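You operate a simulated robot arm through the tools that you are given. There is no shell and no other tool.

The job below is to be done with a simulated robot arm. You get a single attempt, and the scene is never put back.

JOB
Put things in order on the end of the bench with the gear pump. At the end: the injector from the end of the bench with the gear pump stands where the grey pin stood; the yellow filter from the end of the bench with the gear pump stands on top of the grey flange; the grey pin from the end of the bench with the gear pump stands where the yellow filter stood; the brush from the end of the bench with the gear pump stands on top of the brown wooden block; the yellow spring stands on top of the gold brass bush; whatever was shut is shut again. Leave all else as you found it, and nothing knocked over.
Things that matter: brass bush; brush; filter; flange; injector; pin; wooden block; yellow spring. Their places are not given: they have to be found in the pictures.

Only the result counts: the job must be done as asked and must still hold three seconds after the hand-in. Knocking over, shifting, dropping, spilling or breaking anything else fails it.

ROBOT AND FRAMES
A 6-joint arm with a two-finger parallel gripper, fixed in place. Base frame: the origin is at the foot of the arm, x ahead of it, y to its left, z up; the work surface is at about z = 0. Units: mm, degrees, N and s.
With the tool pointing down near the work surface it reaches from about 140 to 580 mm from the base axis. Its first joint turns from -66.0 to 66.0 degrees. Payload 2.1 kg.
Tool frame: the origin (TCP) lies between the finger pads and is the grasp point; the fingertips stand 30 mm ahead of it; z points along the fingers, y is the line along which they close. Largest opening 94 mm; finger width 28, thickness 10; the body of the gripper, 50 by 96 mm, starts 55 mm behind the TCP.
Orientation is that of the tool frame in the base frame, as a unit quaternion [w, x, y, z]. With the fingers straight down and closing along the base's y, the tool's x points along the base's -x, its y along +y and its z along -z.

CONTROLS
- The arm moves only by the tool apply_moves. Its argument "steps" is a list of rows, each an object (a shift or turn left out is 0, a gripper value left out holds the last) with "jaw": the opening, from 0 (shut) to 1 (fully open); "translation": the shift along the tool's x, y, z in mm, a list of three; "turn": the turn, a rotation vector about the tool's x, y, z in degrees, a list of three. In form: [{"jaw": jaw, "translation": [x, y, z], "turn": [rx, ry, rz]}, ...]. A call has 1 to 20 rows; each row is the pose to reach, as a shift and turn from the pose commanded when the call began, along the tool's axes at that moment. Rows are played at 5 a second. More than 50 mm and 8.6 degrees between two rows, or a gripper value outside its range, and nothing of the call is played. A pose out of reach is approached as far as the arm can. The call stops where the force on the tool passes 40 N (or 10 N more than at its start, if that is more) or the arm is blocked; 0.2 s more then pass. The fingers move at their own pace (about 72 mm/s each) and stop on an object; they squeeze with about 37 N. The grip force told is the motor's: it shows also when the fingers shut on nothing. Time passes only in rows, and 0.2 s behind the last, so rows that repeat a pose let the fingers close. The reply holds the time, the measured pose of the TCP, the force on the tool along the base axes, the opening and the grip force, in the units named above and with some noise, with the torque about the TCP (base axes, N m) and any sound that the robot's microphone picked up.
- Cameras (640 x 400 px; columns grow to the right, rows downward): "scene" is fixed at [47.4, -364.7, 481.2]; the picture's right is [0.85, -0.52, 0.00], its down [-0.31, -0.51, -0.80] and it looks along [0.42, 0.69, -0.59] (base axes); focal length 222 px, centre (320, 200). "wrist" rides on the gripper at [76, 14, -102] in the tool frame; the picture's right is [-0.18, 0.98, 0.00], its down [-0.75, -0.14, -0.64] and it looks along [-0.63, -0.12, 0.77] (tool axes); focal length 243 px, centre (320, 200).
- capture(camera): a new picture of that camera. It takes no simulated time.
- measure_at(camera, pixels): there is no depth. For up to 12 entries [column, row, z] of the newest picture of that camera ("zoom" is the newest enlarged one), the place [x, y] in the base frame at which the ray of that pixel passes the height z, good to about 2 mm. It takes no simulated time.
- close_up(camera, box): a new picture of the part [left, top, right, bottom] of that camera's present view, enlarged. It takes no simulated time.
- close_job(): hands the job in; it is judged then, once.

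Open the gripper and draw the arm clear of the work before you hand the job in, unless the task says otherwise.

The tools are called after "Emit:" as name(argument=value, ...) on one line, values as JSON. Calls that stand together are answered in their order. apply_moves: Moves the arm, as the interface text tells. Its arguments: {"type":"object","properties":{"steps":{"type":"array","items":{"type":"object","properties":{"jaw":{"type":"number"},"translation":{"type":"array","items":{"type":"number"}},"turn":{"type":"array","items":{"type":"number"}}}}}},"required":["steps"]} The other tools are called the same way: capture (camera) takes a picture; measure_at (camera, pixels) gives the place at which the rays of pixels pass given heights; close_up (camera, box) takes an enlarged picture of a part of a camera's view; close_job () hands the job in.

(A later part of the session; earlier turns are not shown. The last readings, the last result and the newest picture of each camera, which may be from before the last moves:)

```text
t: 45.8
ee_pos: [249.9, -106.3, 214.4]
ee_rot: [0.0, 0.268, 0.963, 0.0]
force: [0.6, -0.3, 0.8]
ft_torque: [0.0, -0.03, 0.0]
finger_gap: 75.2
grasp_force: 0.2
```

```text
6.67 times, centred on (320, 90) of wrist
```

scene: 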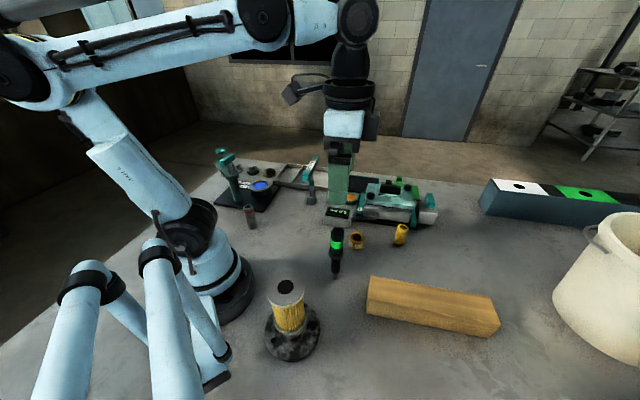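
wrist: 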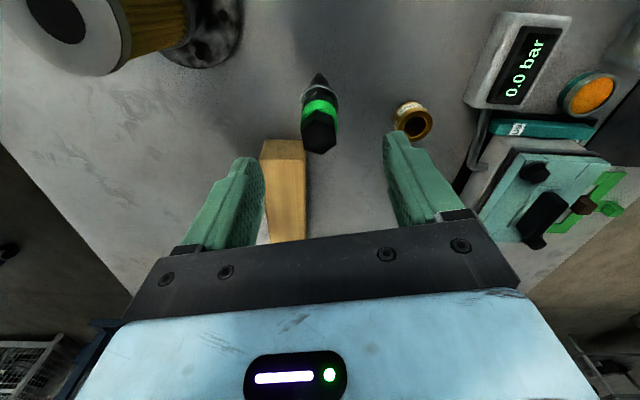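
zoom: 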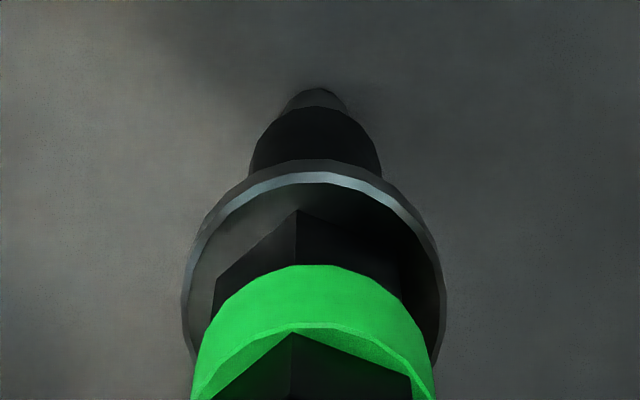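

The injector axis is at about (246.5,-105.3), 3.8 mm along tool x from the tool axis. I correct for that and lower to z≈128.

Emit:
apply_moves(steps=[{"jaw": 0.7, "translation": [3.8, -0.9, 10]}, {"jaw": 0.6, "translation": [3.8, -0.9, 45]}, {"jaw": 0.6, "translation": [3.8, -0.9, 75]}, {"jaw": 0.6, "translation": [3.8, -0.9, 86]}, {"jaw": 0.6, "translation": [3.8, -0.9, 86]}])

Emit:
capture(camera="wrist")

Emit:
close_up(camera="scene", box=[300, 200, 380, 290])

Emit:
close_up(camera="wrist", box=[230, 80, 410, 250])

```text
t: 47.0
ee_pos: [244.6, -104.8, 128.5]
ee_rot: [0.0, 0.267, 0.964, 0.0]
force: [0.4, 0.4, 0.6]
ft_torque: [0.02, 0.01, 0.0]
finger_gap: 56.3
grasp_force: 0.1
```

```text
taken
```

wrist: 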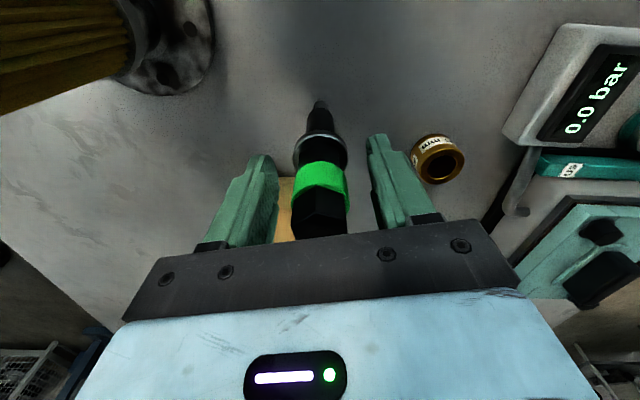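

```text
4.44 times, centred on (340, 245) of scene
```

zoom: 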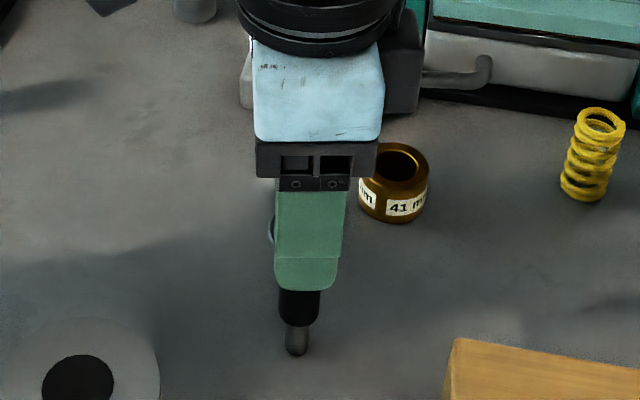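

```text
2.35 times, centred on (320, 165) of wrist
```

zoom: 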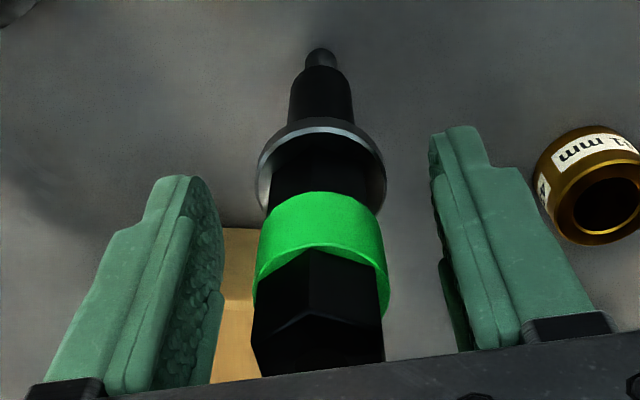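

The collar top seems to be as high as z≈100, level with the fingertips, so I raise 10 mm before closing to grip only the band and hex.

Emit:
apply_moves(steps=[{"jaw": 0.6, "translation": [0, 0, -10]}, {"jaw": 0.6, "translation": [0, 0, -10]}])

Emit:
close_up(camera="wrist", box=[230, 80, 410, 250])

Emit:
close_up(camera="scene", box=[300, 200, 380, 290])

```text
t: 47.6
ee_pos: [245.2, -105.6, 138.6]
ee_rot: [0.0, 0.268, 0.963, 0.0]
force: [-0.6, -0.1, 0.0]
ft_torque: [0.02, -0.02, 0.01]
finger_gap: 56.1
grasp_force: 0.0
```

```text
2.35 times, centred on (320, 165) of wrist
```

zoom: 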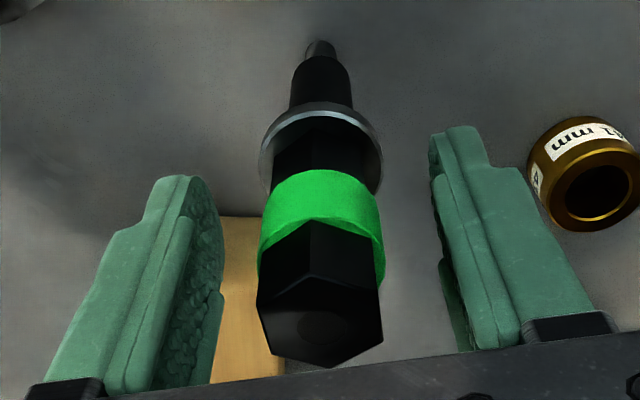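

```text
4.44 times, centred on (340, 245) of scene
```

zoom: 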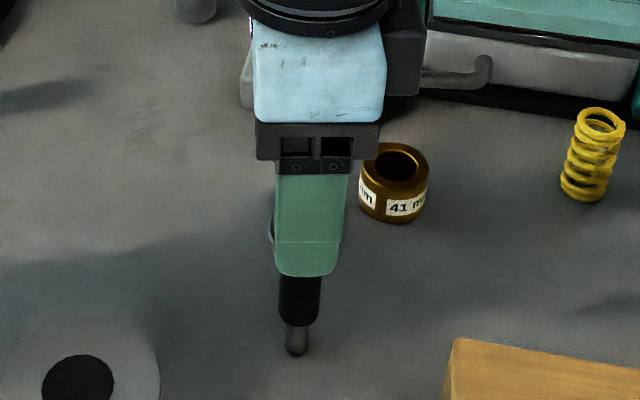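

The grip zone is now above the collar. I close slowly in small increments.

Emit:
apply_moves(steps=[{"jaw": 0.5}, {"jaw": 0.45}, {"jaw": 0.41}, {"jaw": 0.39}, {"jaw": 0.37}, {"jaw": 0.35}, {"jaw": 0.33}, {"jaw": 0.31}, {"jaw": 0.28}, {"jaw": 0.24}, {"jaw": 0.2}, {"jaw": 0.2}])

Emit:
close_up(camera="wrist", box=[230, 80, 410, 250])

Emit:
close_up(camera="scene", box=[300, 200, 380, 290])

```text
t: 50.2
ee_pos: [245.5, -105.7, 138.7]
ee_rot: [0.0, 0.269, 0.963, 0.0]
force: [-1.1, 0.3, -0.9]
ft_torque: [-0.03, -0.02, 0.01]
finger_gap: 25.0
grasp_force: 37.2
```

```text
2.35 times, centred on (320, 165) of wrist
```

zoom: 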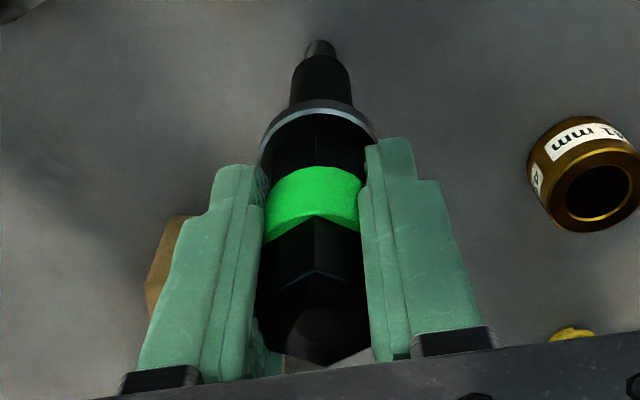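

```text
4.44 times, centred on (340, 245) of scene
```

zoom: 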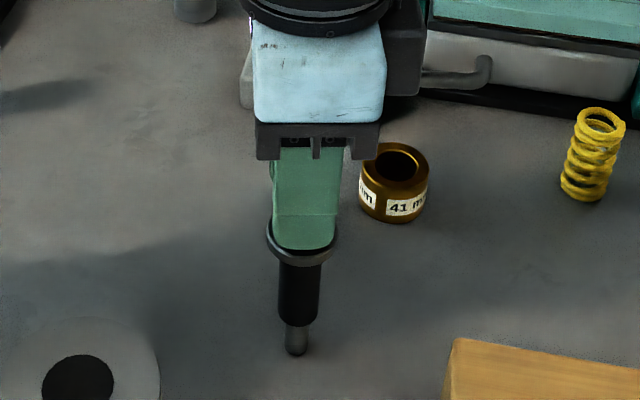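

Gripped on the flats (25.0 mm, 37 N) just above the collar. I check where the tip is relative to the tool before lifting.

Emit:
close_up(camera="wrist", box=[295, 80, 345, 130])

Emit:
measure_at(camera="zoom", pixels=[[320, 130, 0], [320, 150, 0], [290, 150, 0], [350, 150, 0]])

```text
8.00 times, centred on (320, 105) of wrist
```

zoom: 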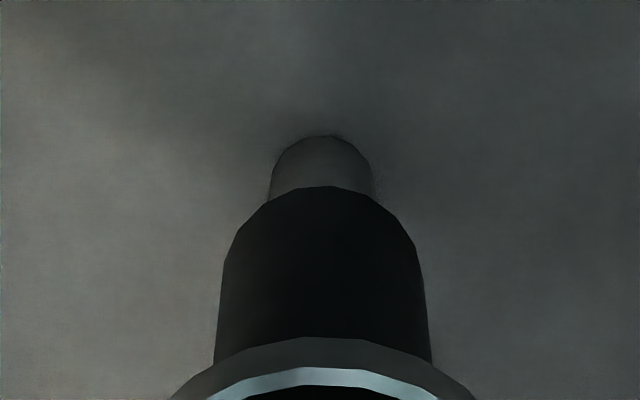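

```text
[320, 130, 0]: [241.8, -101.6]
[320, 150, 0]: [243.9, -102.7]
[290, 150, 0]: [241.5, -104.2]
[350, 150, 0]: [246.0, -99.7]
```

The tip centre is near (247,-105), about 1 mm from the tool axis. I lift straight up 180 mm and carry the injector over to the pin's old place.

Emit:
apply_moves(steps=[{"translation": [0, 0, -5]}, {"translation": [0, 0, -30]}, {"translation": [0, 0, -70]}, {"translation": [0, 0, -110]}, {"translation": [0, 0, -150]}, {"translation": [0, 0, -180]}, {"translation": [10, 25, -180]}, {"translation": [25.3, 64.1, -180]}, {"translation": [42.2, 106.8, -180]}, {"translation": [59.1, 149.6, -180]}, {"translation": [76, 192.3, -180]}, {"translation": [92.8, 235, -180]}, {"translation": [109.7, 277.8, -180]}, {"translation": [120, 304, -180]}, {"translation": [126.6, 320.5, -180]}, {"translation": [126.6, 320.5, -180]}, {"translation": [126.6, 320.5, -180]}])

Emit:
capture(camera="scene")

Emit:
capture(camera="wrist")

```text
t: 53.8
ee_pos: [302.6, 235.5, 317.6]
ee_rot: [0.0, 0.268, 0.963, 0.0]
force: [0.1, 0.4, -3.6]
ft_torque: [-0.01, 0.02, 0.02]
finger_gap: 25.6
grasp_force: 37.2
```

```text
taken
```

scene: 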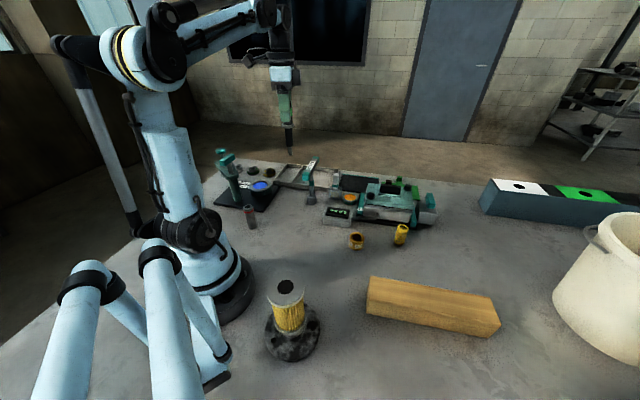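

```text
taken
```

wrist: 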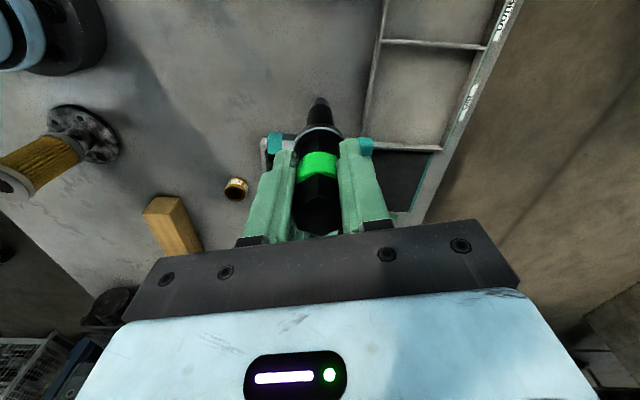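

The injector hangs straight, tip still at (320,98). I lower to about 8 mm above the bench.

Emit:
apply_moves(steps=[{"translation": [0, 0, 40]}, {"translation": [0, 0, 80]}, {"translation": [0, 0, 115]}, {"translation": [0, 0, 145]}, {"translation": [0, 0, 165]}, {"translation": [0, 0, 171]}, {"translation": [0, 0, 171]}])

Emit:
close_up(camera="scene", box=[260, 130, 340, 220])

Emit:
close_up(camera="wrist", box=[295, 80, 345, 130])

Emit:
capture(camera="wrist")

```text
t: 55.4
ee_pos: [302.7, 234.9, 147.2]
ee_rot: [0.0, 0.268, 0.963, 0.0]
force: [0.6, -0.1, -4.2]
ft_torque: [0.04, -0.01, -0.02]
finger_gap: 25.2
grasp_force: 37.3
```

```text
4.44 times, centred on (300, 175) of scene
```

zoom: 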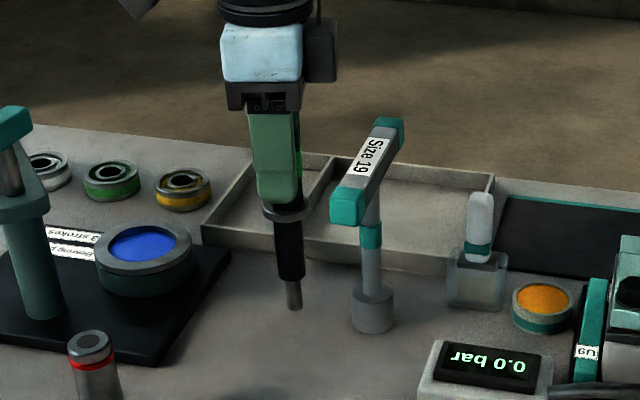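

```text
8.00 times, centred on (320, 105) of wrist
```

zoom: 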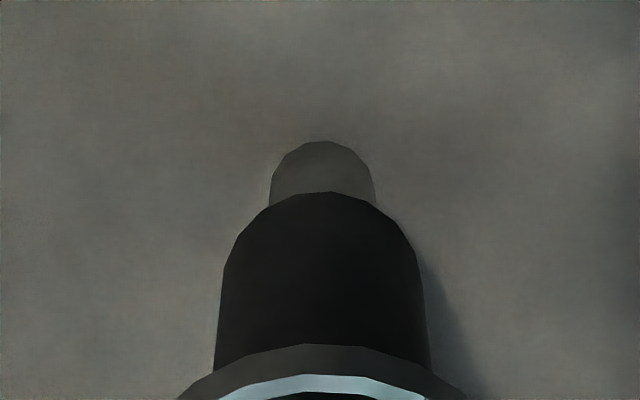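

```text
taken
```

wrist: 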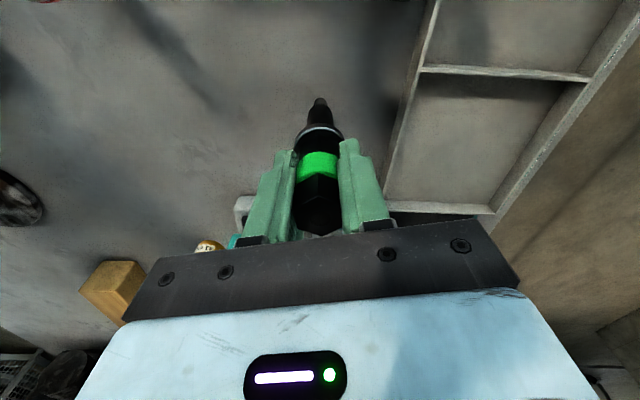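

The tip now shows at scene (294.6,198.9) about 8 mm up. I check where that is before touching down.

Emit:
measure_at(camera="scene", pixels=[[294.6, 198.9, 8], [294.6, 198.9, 6], [294.6, 198.9, 10], [294.2, 200.8, 0]])

Emit:
measure_at(camera="wrist", pixels=[[320.3, 97.5, 8], [320.3, 99.5, 8]])

Emit:
close_up(camera="scene", box=[280, 165, 310, 205])

```text
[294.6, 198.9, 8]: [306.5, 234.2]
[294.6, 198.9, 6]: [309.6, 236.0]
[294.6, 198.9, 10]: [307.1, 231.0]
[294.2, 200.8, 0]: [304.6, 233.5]
```

```text
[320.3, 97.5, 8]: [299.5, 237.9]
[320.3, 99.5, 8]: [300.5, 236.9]
```

```text
10.00 times, centred on (295, 185) of scene
```

zoom: 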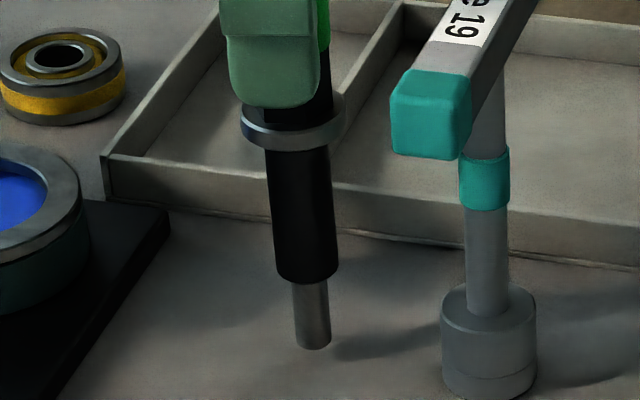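

Tip centre (304.4,234.5) matches the pin's old place. I lower in small steps to contact.

Emit:
apply_moves(steps=[{"translation": [0, 0, 2.5]}, {"translation": [0, 0, 5]}, {"translation": [0, 0, 6.5]}, {"translation": [0, 0, 6.5]}])

Emit:
apply_moves(steps=[{"translation": [0, 0, 0.6]}, {"translation": [0, 0, 0.6]}])

Emit:
apply_moves(steps=[{"translation": [0, 0, 0.5]}, {"translation": [0, 0, 0.5]}])

```text
t: 56.4
ee_pos: [303.1, 236.0, 141.0]
ee_rot: [0.0, 0.268, 0.963, 0.0]
force: [0.6, 0.4, -3.0]
ft_torque: [0.0, 0.02, 0.0]
finger_gap: 25.4
grasp_force: 36.7
```

```text
t: 57.0
ee_pos: [302.4, 235.3, 140.5]
ee_rot: [0.0, 0.268, 0.963, -0.001]
force: [0.1, 0.1, -3.0]
ft_torque: [-0.03, 0.03, -0.03]
finger_gap: 25.1
grasp_force: 36.7
```

```text
t: 57.6
ee_pos: [302.6, 233.9, 140.5]
ee_rot: [0.0, 0.268, 0.963, 0.0]
force: [-0.2, 0.3, -2.8]
ft_torque: [0.01, 0.01, -0.04]
finger_gap: 25.4
grasp_force: 37.2
```

Still no contact (-2.8 N is the weight); I continue in 0.4–0.5 mm steps.

Emit:
apply_moves(steps=[{"translation": [0, 0, 0.5]}, {"translation": [0, 0, 0.5]}])

Emit:
apply_moves(steps=[{"translation": [0, 0, 0.4]}, {"translation": [0, 0, 0.4]}])

Emit:
apply_moves(steps=[{"translation": [0, 0, 0.3]}, {"translation": [0, 0, 0.3]}])

```text
t: 58.2
ee_pos: [301.9, 234.5, 139.2]
ee_rot: [0.001, 0.268, 0.963, 0.0]
force: [0.3, -0.6, -2.9]
ft_torque: [0.05, -0.01, 0.02]
finger_gap: 25.2
grasp_force: 37.2
```

```text
t: 58.8
ee_pos: [303.2, 234.8, 139.5]
ee_rot: [0.0, 0.268, 0.963, 0.0]
force: [0.5, 0.4, 12.3]
ft_torque: [-0.12, 0.03, 0.01]
finger_gap: 24.8
grasp_force: 37.3
```

```text
t: 59.4
ee_pos: [303.4, 234.7, 139.2]
ee_rot: [0.001, 0.269, 0.963, 0.0]
force: [1.2, 0.2, 20.7]
ft_torque: [0.07, -0.22, 0.02]
finger_gap: 25.3
grasp_force: 36.9
```

Contact at 12–20 N. I relieve 0.5 mm and check the force before opening.

Emit:
apply_moves(steps=[{"translation": [0, 0, -0.4]}, {"translation": [0, 0, -0.5]}, {"translation": [0, 0, -0.5]}])

Emit:
close_up(camera="scene", box=[280, 150, 320, 210])

```text
t: 60.2
ee_pos: [301.8, 235.4, 139.2]
ee_rot: [0.001, 0.268, 0.963, 0.0]
force: [1.6, 0.7, 0.4]
ft_torque: [0.09, -0.15, 0.01]
finger_gap: 25.5
grasp_force: 36.8
```

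```text
6.67 times, centred on (300, 180) of scene
```

zoom: 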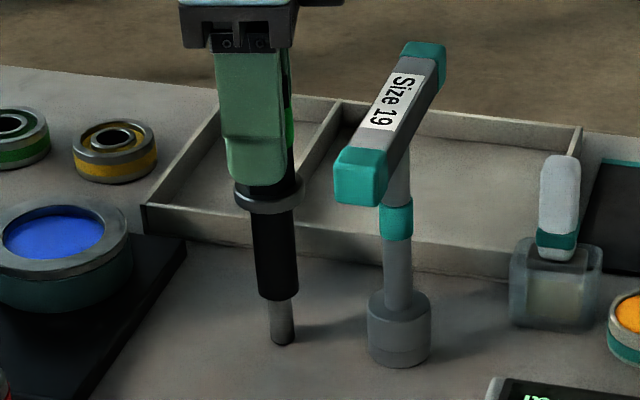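

Contact is light and the injector stands upright on the bench. I open the fingers slowly.

Emit:
apply_moves(steps=[{"jaw": 0.27}, {"jaw": 0.29}, {"jaw": 0.32}, {"jaw": 0.36}, {"jaw": 0.42}, {"jaw": 0.5}, {"jaw": 0.6}, {"jaw": 0.6}, {"jaw": 0.6}])

Emit:
close_up(camera="scene", box=[280, 150, 320, 210])

Emit:
close_up(camera="wrist", box=[230, 80, 410, 250])

```text
t: 62.2
ee_pos: [304.0, 234.2, 139.8]
ee_rot: [0.0, 0.268, 0.964, 0.001]
force: [0.7, -0.2, -0.1]
ft_torque: [0.03, -0.02, -0.04]
finger_gap: 56.1
grasp_force: 0.2
```

```text
6.67 times, centred on (300, 180) of scene
```

zoom: 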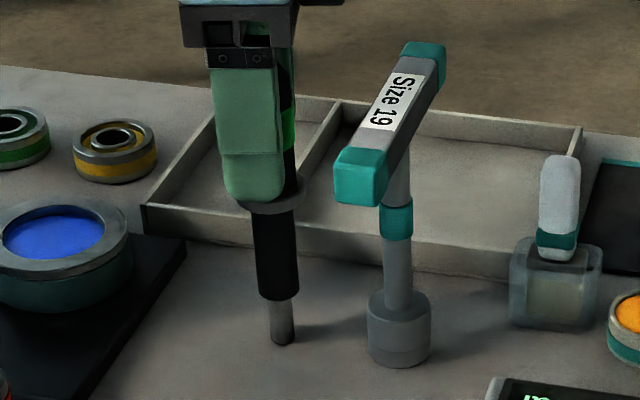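

```text
2.35 times, centred on (320, 165) of wrist
```

zoom: 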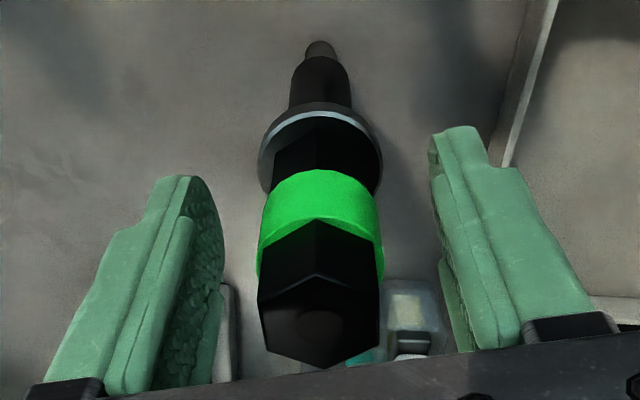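

The injector stands on its own. I draw up straight and slowly.

Emit:
apply_moves(steps=[{"jaw": 0.6, "translation": [0, 0, -10]}, {"jaw": 0.6, "translation": [0, 0, -30]}, {"jaw": 0.6, "translation": [0, 0, -60]}, {"jaw": 0.6, "translation": [0, 0, -100]}, {"jaw": 0.6, "translation": [0, 0, -140]}, {"jaw": 0.6, "translation": [0, 0, -170]}, {"jaw": 0.6, "translation": [0, 0, -170]}])

Emit:
capture(camera="scene")

Emit:
capture(camera="wrist")

Emit:
close_up(camera="scene", box=[280, 150, 320, 210])

```text
t: 63.8
ee_pos: [302.1, 235.5, 309.7]
ee_rot: [0.0, 0.268, 0.963, -0.001]
force: [0.3, 0.0, 0.6]
ft_torque: [-0.03, 0.03, -0.01]
finger_gap: 56.3
grasp_force: 0.0
```

```text
taken
```

scene: 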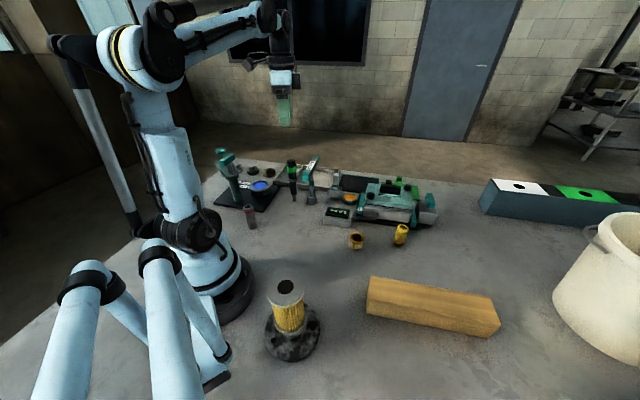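

```text
taken
```

wrist: 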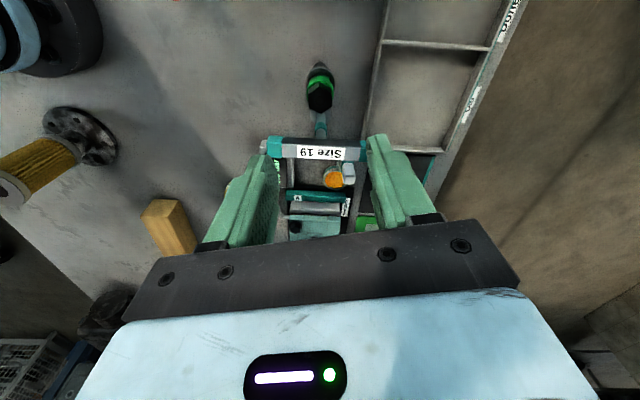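

```text
6.67 times, centred on (300, 180) of scene
```

zoom: 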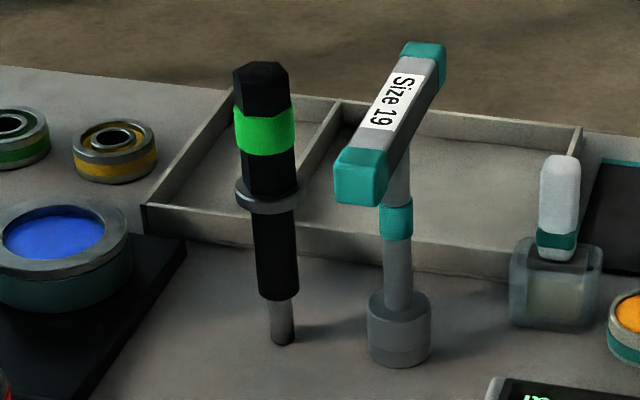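

The injector stands upright where the pin stood. Next the brush: I enlarge the view of wrench handle and brush to get their relative positions.

Emit:
close_up(camera="wrist", box=[250, 100, 390, 240])

Emit:
measure_at(camera="wrist", pixels=[[366, 160, 148], [268, 157, 148], [362, 139, 148], [270, 137, 148], [349, 168, 97], [349, 168, 90], [333, 177, 25]])

```text
2.86 times, centred on (320, 170) of wrist
```

zoom: 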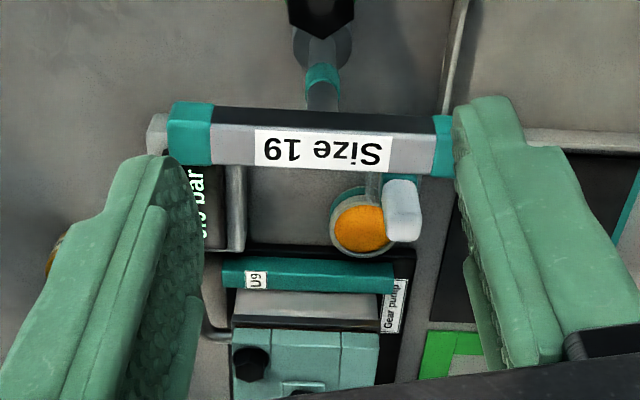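

```text
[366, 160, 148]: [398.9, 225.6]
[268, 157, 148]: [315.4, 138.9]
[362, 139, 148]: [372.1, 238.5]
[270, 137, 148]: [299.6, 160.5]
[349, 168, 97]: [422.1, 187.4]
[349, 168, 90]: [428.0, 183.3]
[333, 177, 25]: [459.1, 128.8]
```

The handle's corner nearest the brush is at about (399,226), 63 mm from the brush; closing along the -45° line leaves about 15 mm for the gripper body. I move over the brush while turning by -75°.

Emit:
apply_moves(steps=[{"jaw": 0.6, "translation": [-16.3, 2.2, 0], "turn": [0, 0, -8.3]}, {"jaw": 0.6, "translation": [-32.5, 4.4, 0], "turn": [0, 0, -16.6]}, {"jaw": 0.6, "translation": [-48.8, 6.6, 0], "turn": [0, 0, -25]}, {"jaw": 0.6, "translation": [-65, 8.8, 0], "turn": [0, 0, -33.3]}, {"jaw": 0.6, "translation": [-81.3, 11, 0], "turn": [0, 0, -41.6]}, {"jaw": 0.6, "translation": [-97.5, 13.1, 0], "turn": [0, 0, -50]}, {"jaw": 0.6, "translation": [-113.8, 15.3, 0], "turn": [0, 0, -58.3]}, {"jaw": 0.6, "translation": [-130, 17.5, 0], "turn": [0, 0, -66.6]}, {"jaw": 0.6, "translation": [-146.3, 19.7, 0], "turn": [0, 0, -75]}, {"jaw": 0.6, "translation": [-146.3, 19.7, 35], "turn": [0, 0, -75]}, {"jaw": 0.6, "translation": [-146.3, 19.7, 60], "turn": [0, 0, -75]}, {"jaw": 0.6, "translation": [-146.3, 19.7, 60], "turn": [0, 0, -75]}])

Emit:
capture(camera="wrist")

Emit:
close_up(camera="wrist", box=[260, 60, 380, 180])

Emit:
capture(camera="scene")

```text
t: 66.4
ee_pos: [437.6, 176.0, 250.6]
ee_rot: [0.0, -0.374, 0.928, 0.0]
force: [0.4, 0.2, -0.1]
ft_torque: [0.02, -0.01, 0.02]
finger_gap: 56.6
grasp_force: 0.1
```

```text
taken
```

wrist: 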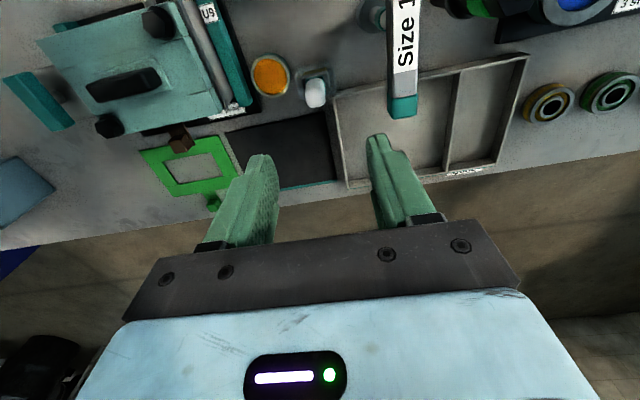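

```text
3.33 times, centred on (320, 120) of wrist
```

zoom: 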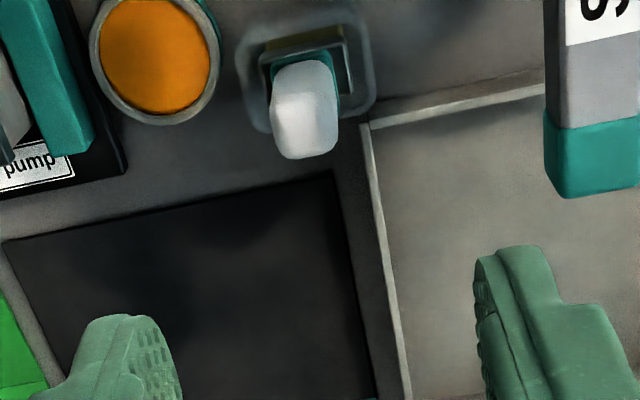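

```text
taken
```

scene: 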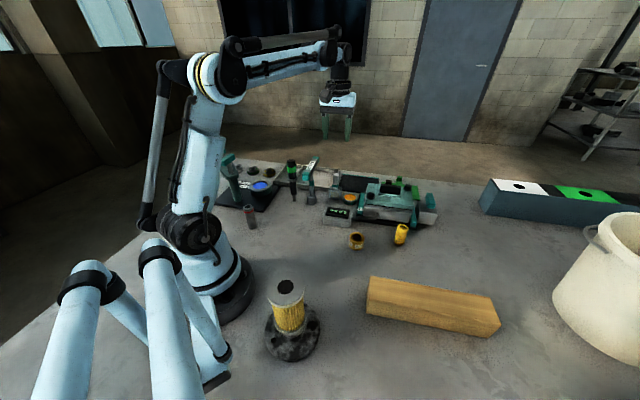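

The tool now points with its camera toward the base. I measure the brush handle and the jar rim from here.

Emit:
measure_at(camera="zoom", pixels=[[306, 135, 97], [306, 135, 92], [308, 70, 50], [243, 70, 42], [372, 70, 42], [305, 15, 42], [306, 128, 42], [545, 195, 148], [545, 115, 148], [275, 140, 92], [337, 135, 92]])

Emit:
close_up(camera="wrist", box=[285, 55, 345, 115])

```text
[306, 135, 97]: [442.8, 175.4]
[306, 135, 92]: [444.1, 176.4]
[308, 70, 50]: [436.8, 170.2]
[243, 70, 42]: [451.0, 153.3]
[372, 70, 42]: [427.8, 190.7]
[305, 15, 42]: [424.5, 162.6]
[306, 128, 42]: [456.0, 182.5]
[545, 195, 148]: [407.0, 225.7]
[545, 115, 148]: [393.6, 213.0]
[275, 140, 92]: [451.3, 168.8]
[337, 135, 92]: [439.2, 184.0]
```

```text
6.67 times, centred on (315, 85) of wrist
```

zoom: 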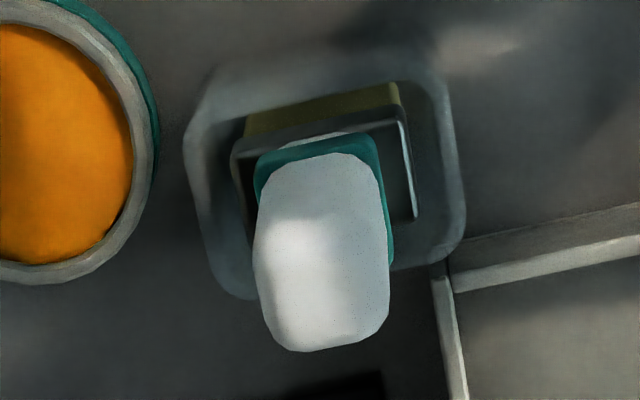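

The brush axis and jar centre come out at about (440,172), with the handle faces already parallel to the fingers. I shift by (1,-4.5) in tool axes and lower to z≈105 with a 42 mm opening.

Emit:
apply_moves(steps=[{"jaw": 0.45, "translation": [1, -4.5, 0]}, {"jaw": 0.45, "translation": [1, -4.5, 45]}, {"jaw": 0.45, "translation": [1, -4.5, 90]}, {"jaw": 0.45, "translation": [1, -4.5, 125]}, {"jaw": 0.45, "translation": [1, -4.5, 145]}, {"jaw": 0.45, "translation": [1, -4.5, 145]}])

Emit:
capture(camera="wrist")

Emit:
close_up(camera="scene", box=[290, 130, 370, 220])

Emit:
close_up(camera="wrist", box=[250, 90, 390, 230])

```text
t: 67.8
ee_pos: [440.1, 173.3, 104.2]
ee_rot: [0.001, -0.374, 0.928, 0.001]
force: [0.5, 0.6, 0.1]
ft_torque: [-0.04, 0.03, 0.02]
finger_gap: 41.9
grasp_force: 0.0
```

```text
taken
```

wrist: 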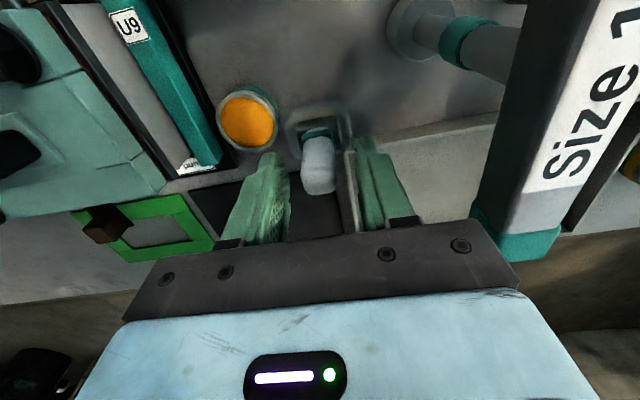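

```text
4.44 times, centred on (330, 175) of scene
```

zoom: 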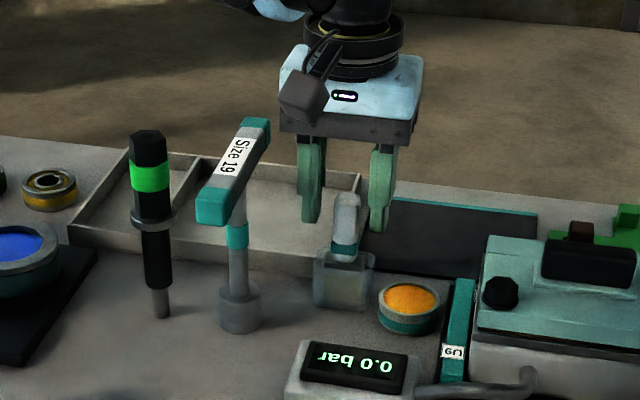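

```text
2.86 times, centred on (320, 160) of wrist
```

zoom: 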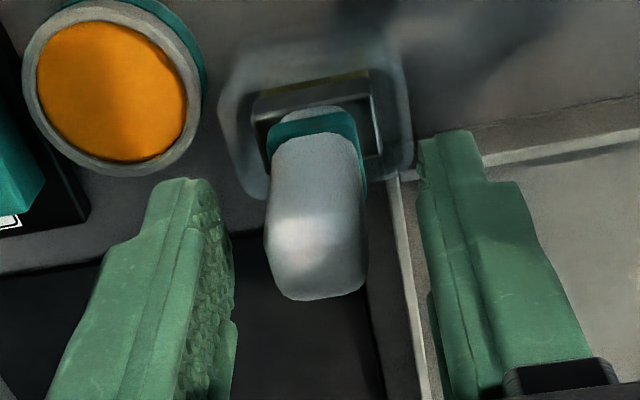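

The handle is centred between the fingers. I lower the last 24 mm carefully.

Emit:
apply_moves(steps=[{"jaw": 0.45, "translation": [0, 0, 8]}, {"jaw": 0.45, "translation": [0, 0, 16]}, {"jaw": 0.45, "translation": [0, 0, 22]}, {"jaw": 0.45, "translation": [0, 0, 22]}])

Emit:
close_up(camera="scene", box=[300, 140, 360, 210])

Emit:
close_up(camera="wrist", box=[250, 90, 390, 230])

```text
t: 68.8
ee_pos: [440.4, 172.2, 83.0]
ee_rot: [-0.001, -0.374, 0.927, 0.0]
force: [0.5, -0.4, 0.2]
ft_torque: [0.0, 0.0, -0.02]
finger_gap: 42.3
grasp_force: 0.1
```

```text
5.71 times, centred on (330, 175) of scene
```

zoom: 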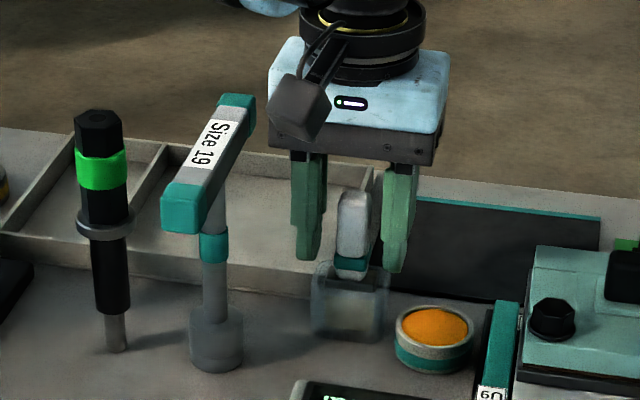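

```text
2.86 times, centred on (320, 160) of wrist
```

zoom: 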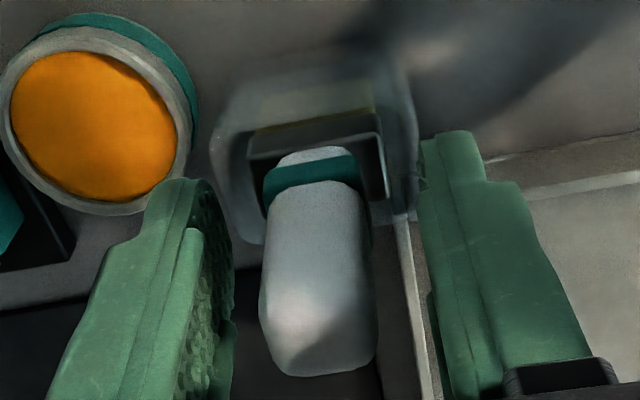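

Fingertips are just above the jar rim and on either side of the white handle. I close gently.

Emit:
apply_moves(steps=[{"jaw": 0.38}, {"jaw": 0.32}, {"jaw": 0.28}, {"jaw": 0.25}, {"jaw": 0.22}, {"jaw": 0.2}, {"jaw": 0.17}, {"jaw": 0.13}, {"jaw": 0.1}, {"jaw": 0.1}])

Emit:
close_up(camera="wrist", box=[250, 90, 390, 230])

Emit:
close_up(camera="scene", box=[310, 150, 360, 210])

```text
t: 71.0
ee_pos: [440.6, 171.3, 82.6]
ee_rot: [0.0, -0.374, 0.928, 0.0]
force: [0.9, 0.4, -0.1]
ft_torque: [-0.01, 0.04, -0.01]
finger_gap: 23.3
grasp_force: 37.1
```

```text
2.86 times, centred on (320, 160) of wrist
```

zoom: 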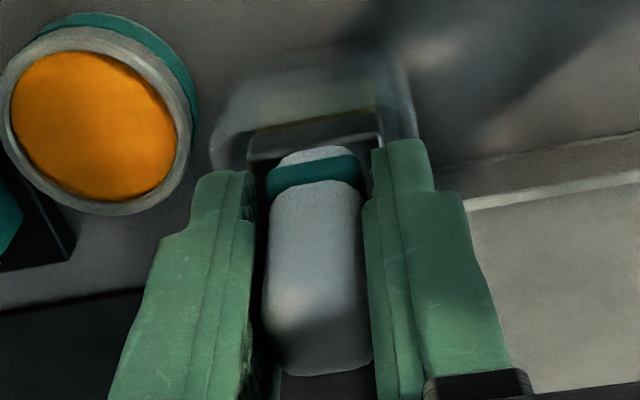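

```text
6.67 times, centred on (335, 180) of scene
```

zoom: 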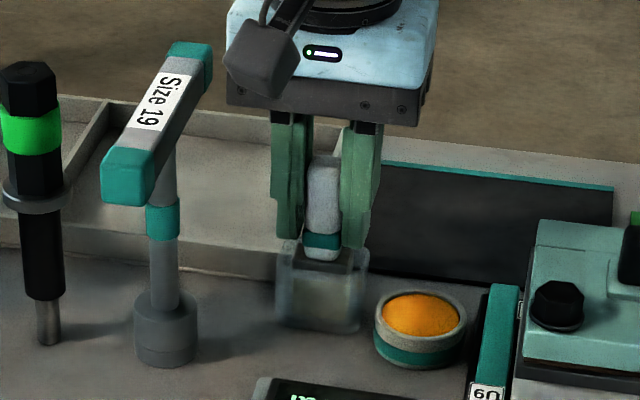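

Gripped (23.3 mm, 37 N). I lift slowly straight up out of the jar and watch that the jar stays.

Emit:
apply_moves(steps=[{"translation": [0, 0, -4]}, {"translation": [0, 0, -10]}, {"translation": [0, 0, -18]}, {"translation": [0, 0, -26]}, {"translation": [0, 0, -34]}, {"translation": [0, 0, -44]}, {"translation": [0, 0, -56]}, {"translation": [0, 0, -70]}, {"translation": [0, 0, -70]}])

Emit:
close_up(camera="scene", box=[300, 120, 370, 210])

Emit:
capture(camera="wrist")

```text
t: 73.0
ee_pos: [441.1, 171.9, 152.4]
ee_rot: [0.0, -0.374, 0.927, 0.0]
force: [-0.6, 0.0, -0.9]
ft_torque: [0.01, 0.01, 0.0]
finger_gap: 23.4
grasp_force: 37.3
```

```text
4.44 times, centred on (335, 165) of scene
```

zoom: 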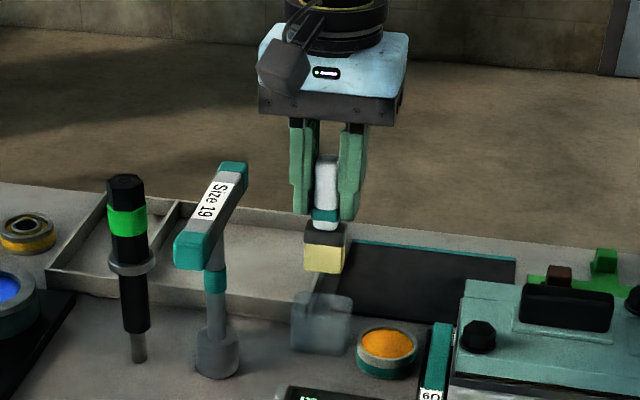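

```text
taken
```

wrist: 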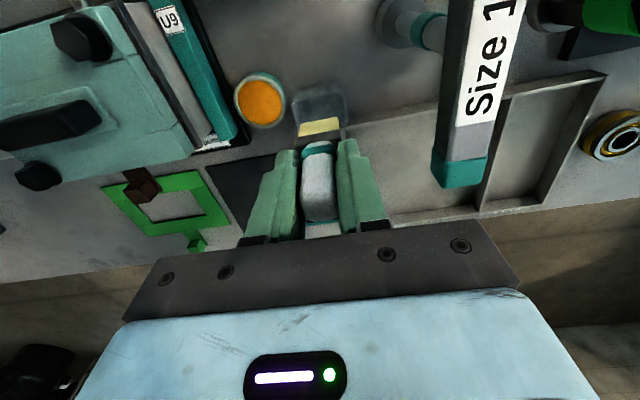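

The brush came out cleanly and the jar stayed put. I lift higher and carry it over the wooden block.

Emit:
apply_moves(steps=[{"translation": [0, 0, -40]}, {"translation": [0, 0, -85]}, {"translation": [0, 0, -130]}, {"translation": [0, 0, -150]}, {"translation": [25, -16.8, -150]}, {"translation": [62, -41.7, -150]}, {"translation": [100, -67.2, -150]}, {"translation": [138, -92.8, -150]}, {"translation": [176, -118.3, -150]}, {"translation": [214, -143.9, -150]}, {"translation": [252, -169.4, -150]}, {"translation": [290, -195, -150]}, {"translation": [325, -218.5, -150]}, {"translation": [352, -236.7, -150]}, {"translation": [369.7, -248.6, -150]}, {"translation": [369.7, -248.6, -150]}, {"translation": [369.7, -248.6, -150]}])

Emit:
capture(camera="wrist")

Emit:
capture(camera="scene")

```text
t: 76.6
ee_pos: [345.7, -262.4, 301.9]
ee_rot: [0.0, -0.375, 0.927, 0.0]
force: [-0.3, 0.0, -1.8]
ft_torque: [0.03, -0.02, 0.0]
finger_gap: 23.7
grasp_force: 36.9
```

```text
taken
```

wrist: 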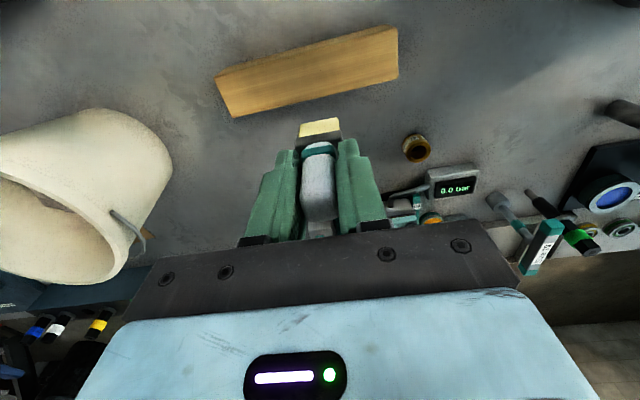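

```text
taken
```

scene: 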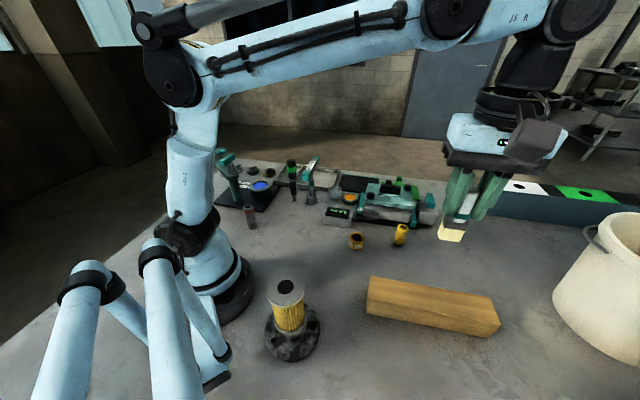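

The arm holds the brush above the block. I enlarge to get the block's outline from this view.

Emit:
close_up(camera="wrist", box=[200, 10, 420, 150])

Emit:
measure_at(camera="zoom", pixels=[[320, 200, 50]])

```text
2.86 times, centred on (310, 80) of wrist
```

zoom: 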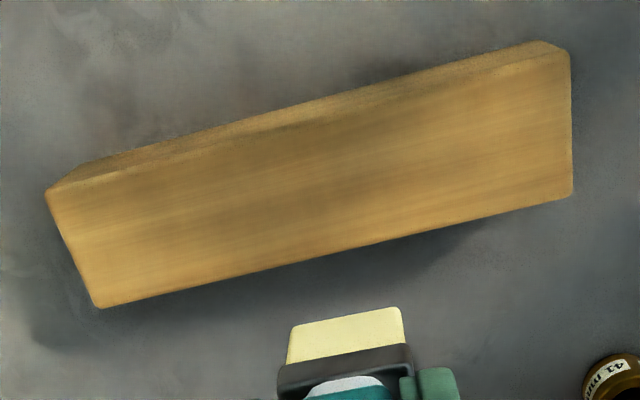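

```text
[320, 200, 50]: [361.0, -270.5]
```

I measure the four top-face corners of the block at heights 48–54.

Emit:
measure_at(camera="zoom", pixels=[[47, 192, 50], [97, 307, 50], [568, 57, 50], [572, 195, 50], [75, 165, 0], [540, 42, 0], [47, 192, 55], [568, 57, 55], [572, 195, 55], [97, 307, 55]])

```text
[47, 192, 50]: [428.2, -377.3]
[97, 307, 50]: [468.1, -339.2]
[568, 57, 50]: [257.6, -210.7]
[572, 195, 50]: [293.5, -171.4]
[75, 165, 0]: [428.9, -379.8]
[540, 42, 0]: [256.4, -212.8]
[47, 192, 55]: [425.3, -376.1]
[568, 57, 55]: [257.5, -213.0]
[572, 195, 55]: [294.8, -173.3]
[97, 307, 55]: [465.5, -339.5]
```

The block's centre line passes through (355,-269), its top at about 52 mm. I shift over that point and lower to about 10 mm above.

Emit:
apply_moves(steps=[{"translation": [-2.3, -10.4, 0]}, {"translation": [-2.3, -10.4, 40]}, {"translation": [-2.3, -10.4, 80]}, {"translation": [-2.3, -10.4, 120]}, {"translation": [-2.3, -10.4, 148]}, {"translation": [-2.3, -10.4, 160]}, {"translation": [-2.3, -10.4, 160]}])

Emit:
close_up(camera="scene", box=[360, 190, 520, 350])

Emit:
capture(camera="wrist")

```text
t: 78.2
ee_pos: [354.1, -269.2, 141.6]
ee_rot: [0.0, -0.374, 0.928, 0.0]
force: [0.2, -0.3, -0.1]
ft_torque: [-0.01, 0.02, -0.02]
finger_gap: 22.9
grasp_force: 36.8
```

```text
2.50 times, centred on (440, 270) of scene
```

zoom: 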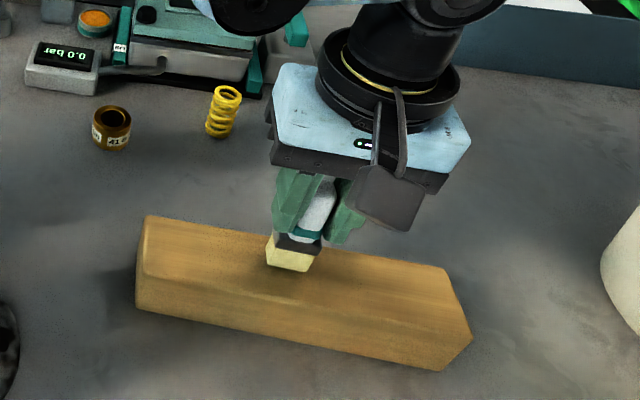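

```text
taken
```

wrist: 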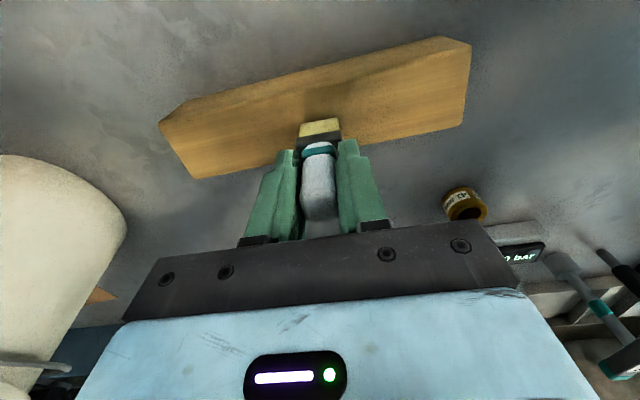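

The brush hangs over the middle of the block's top face. I lower in small steps feeling for contact.

Emit:
apply_moves(steps=[{"translation": [0, 0, 2]}, {"translation": [0, 0, 4]}, {"translation": [0, 0, 5]}, {"translation": [0, 0, 5]}])

Emit:
apply_moves(steps=[{"translation": [0, 0, 1]}, {"translation": [0, 0, 1.5]}, {"translation": [0, 0, 1.5]}])

Emit:
apply_moves(steps=[{"translation": [0, 0, 0.8]}, {"translation": [0, 0, 0.8]}])

```text
t: 79.2
ee_pos: [354.9, -269.8, 138.7]
ee_rot: [0.0, -0.374, 0.927, 0.0]
force: [0.0, 0.5, -1.2]
ft_torque: [-0.02, -0.02, 0.0]
finger_gap: 23.5
grasp_force: 37.2
```

```text
t: 80.0
ee_pos: [355.6, -269.2, 137.0]
ee_rot: [-0.001, -0.374, 0.928, 0.0]
force: [-0.9, -0.8, 11.9]
ft_torque: [-0.05, 0.03, -0.03]
finger_gap: 23.5
grasp_force: 37.3
```

```text
t: 80.6
ee_pos: [356.2, -268.7, 135.0]
ee_rot: [0.001, -0.374, 0.928, -0.001]
force: [-0.4, -0.2, 28.1]
ft_torque: [0.06, -0.06, 0.04]
finger_gap: 23.3
grasp_force: 37.1
```

Contact with the block (12 then 28 N). I ease back about 1.2 mm and check.

Emit:
apply_moves(steps=[{"translation": [0, 0, -0.7]}, {"translation": [0, 0, -1.2]}, {"translation": [0, 0, -1.2]}])

Emit:
close_up(camera="scene", box=[390, 230, 470, 320])

```text
t: 81.4
ee_pos: [354.9, -269.3, 136.8]
ee_rot: [0.0, -0.373, 0.928, 0.001]
force: [-0.2, -0.7, -1.5]
ft_torque: [0.0, 0.0, -0.01]
finger_gap: 23.3
grasp_force: 37.9
```

```text
4.44 times, centred on (430, 275) of scene
```

zoom: 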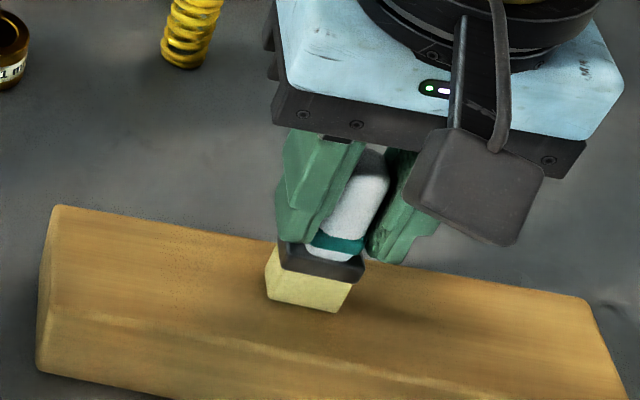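

Now just off contact; I go back down 0.5 mm and open slowly.

Emit:
apply_moves(steps=[{"translation": [0, 0, 0.5]}, {"translation": [0, 0, 0.5]}, {"jaw": 0.25, "translation": [0, 0, 0.5]}, {"jaw": 0.27, "translation": [0, 0, 0.5]}, {"jaw": 0.3, "translation": [0, 0, 0.5]}, {"jaw": 0.35, "translation": [0, 0, 0.5]}, {"jaw": 0.42, "translation": [0, 0, 0.5]}, {"jaw": 0.5, "translation": [0, 0, 0.5]}, {"jaw": 0.6, "translation": [0, 0, 0.5]}, {"jaw": 0.6, "translation": [0, 0, 0.5]}])

Emit:
close_up(camera="scene", box=[390, 230, 470, 320])

Emit:
close_up(camera="wrist", box=[250, 90, 390, 240])

```text
t: 83.6
ee_pos: [355.3, -268.9, 136.6]
ee_rot: [0.0, -0.374, 0.927, 0.0]
force: [0.6, 0.3, -0.1]
ft_torque: [0.02, -0.01, 0.03]
finger_gap: 56.7
grasp_force: 0.0
```

```text
4.44 times, centred on (430, 275) of scene
```

zoom: 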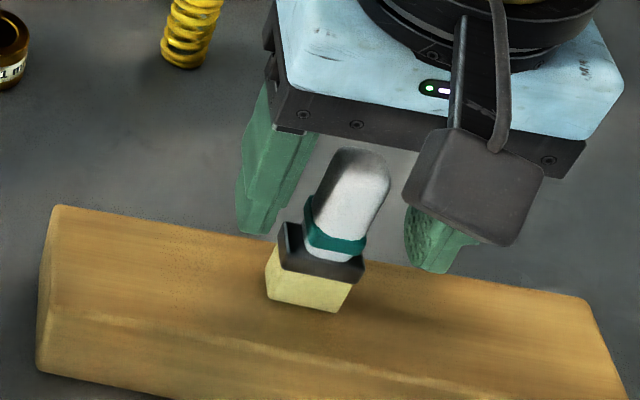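

```text
2.67 times, centred on (320, 165) of wrist
```

zoom: 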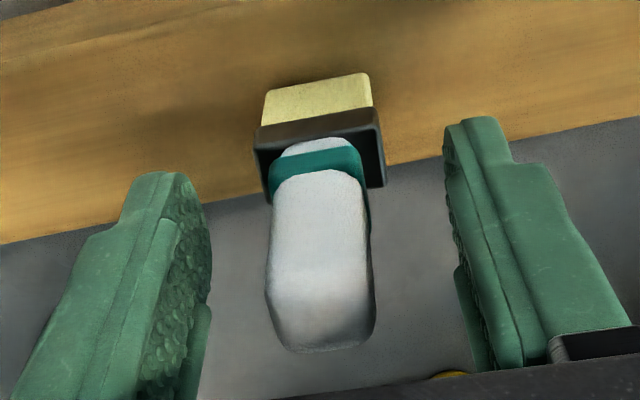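

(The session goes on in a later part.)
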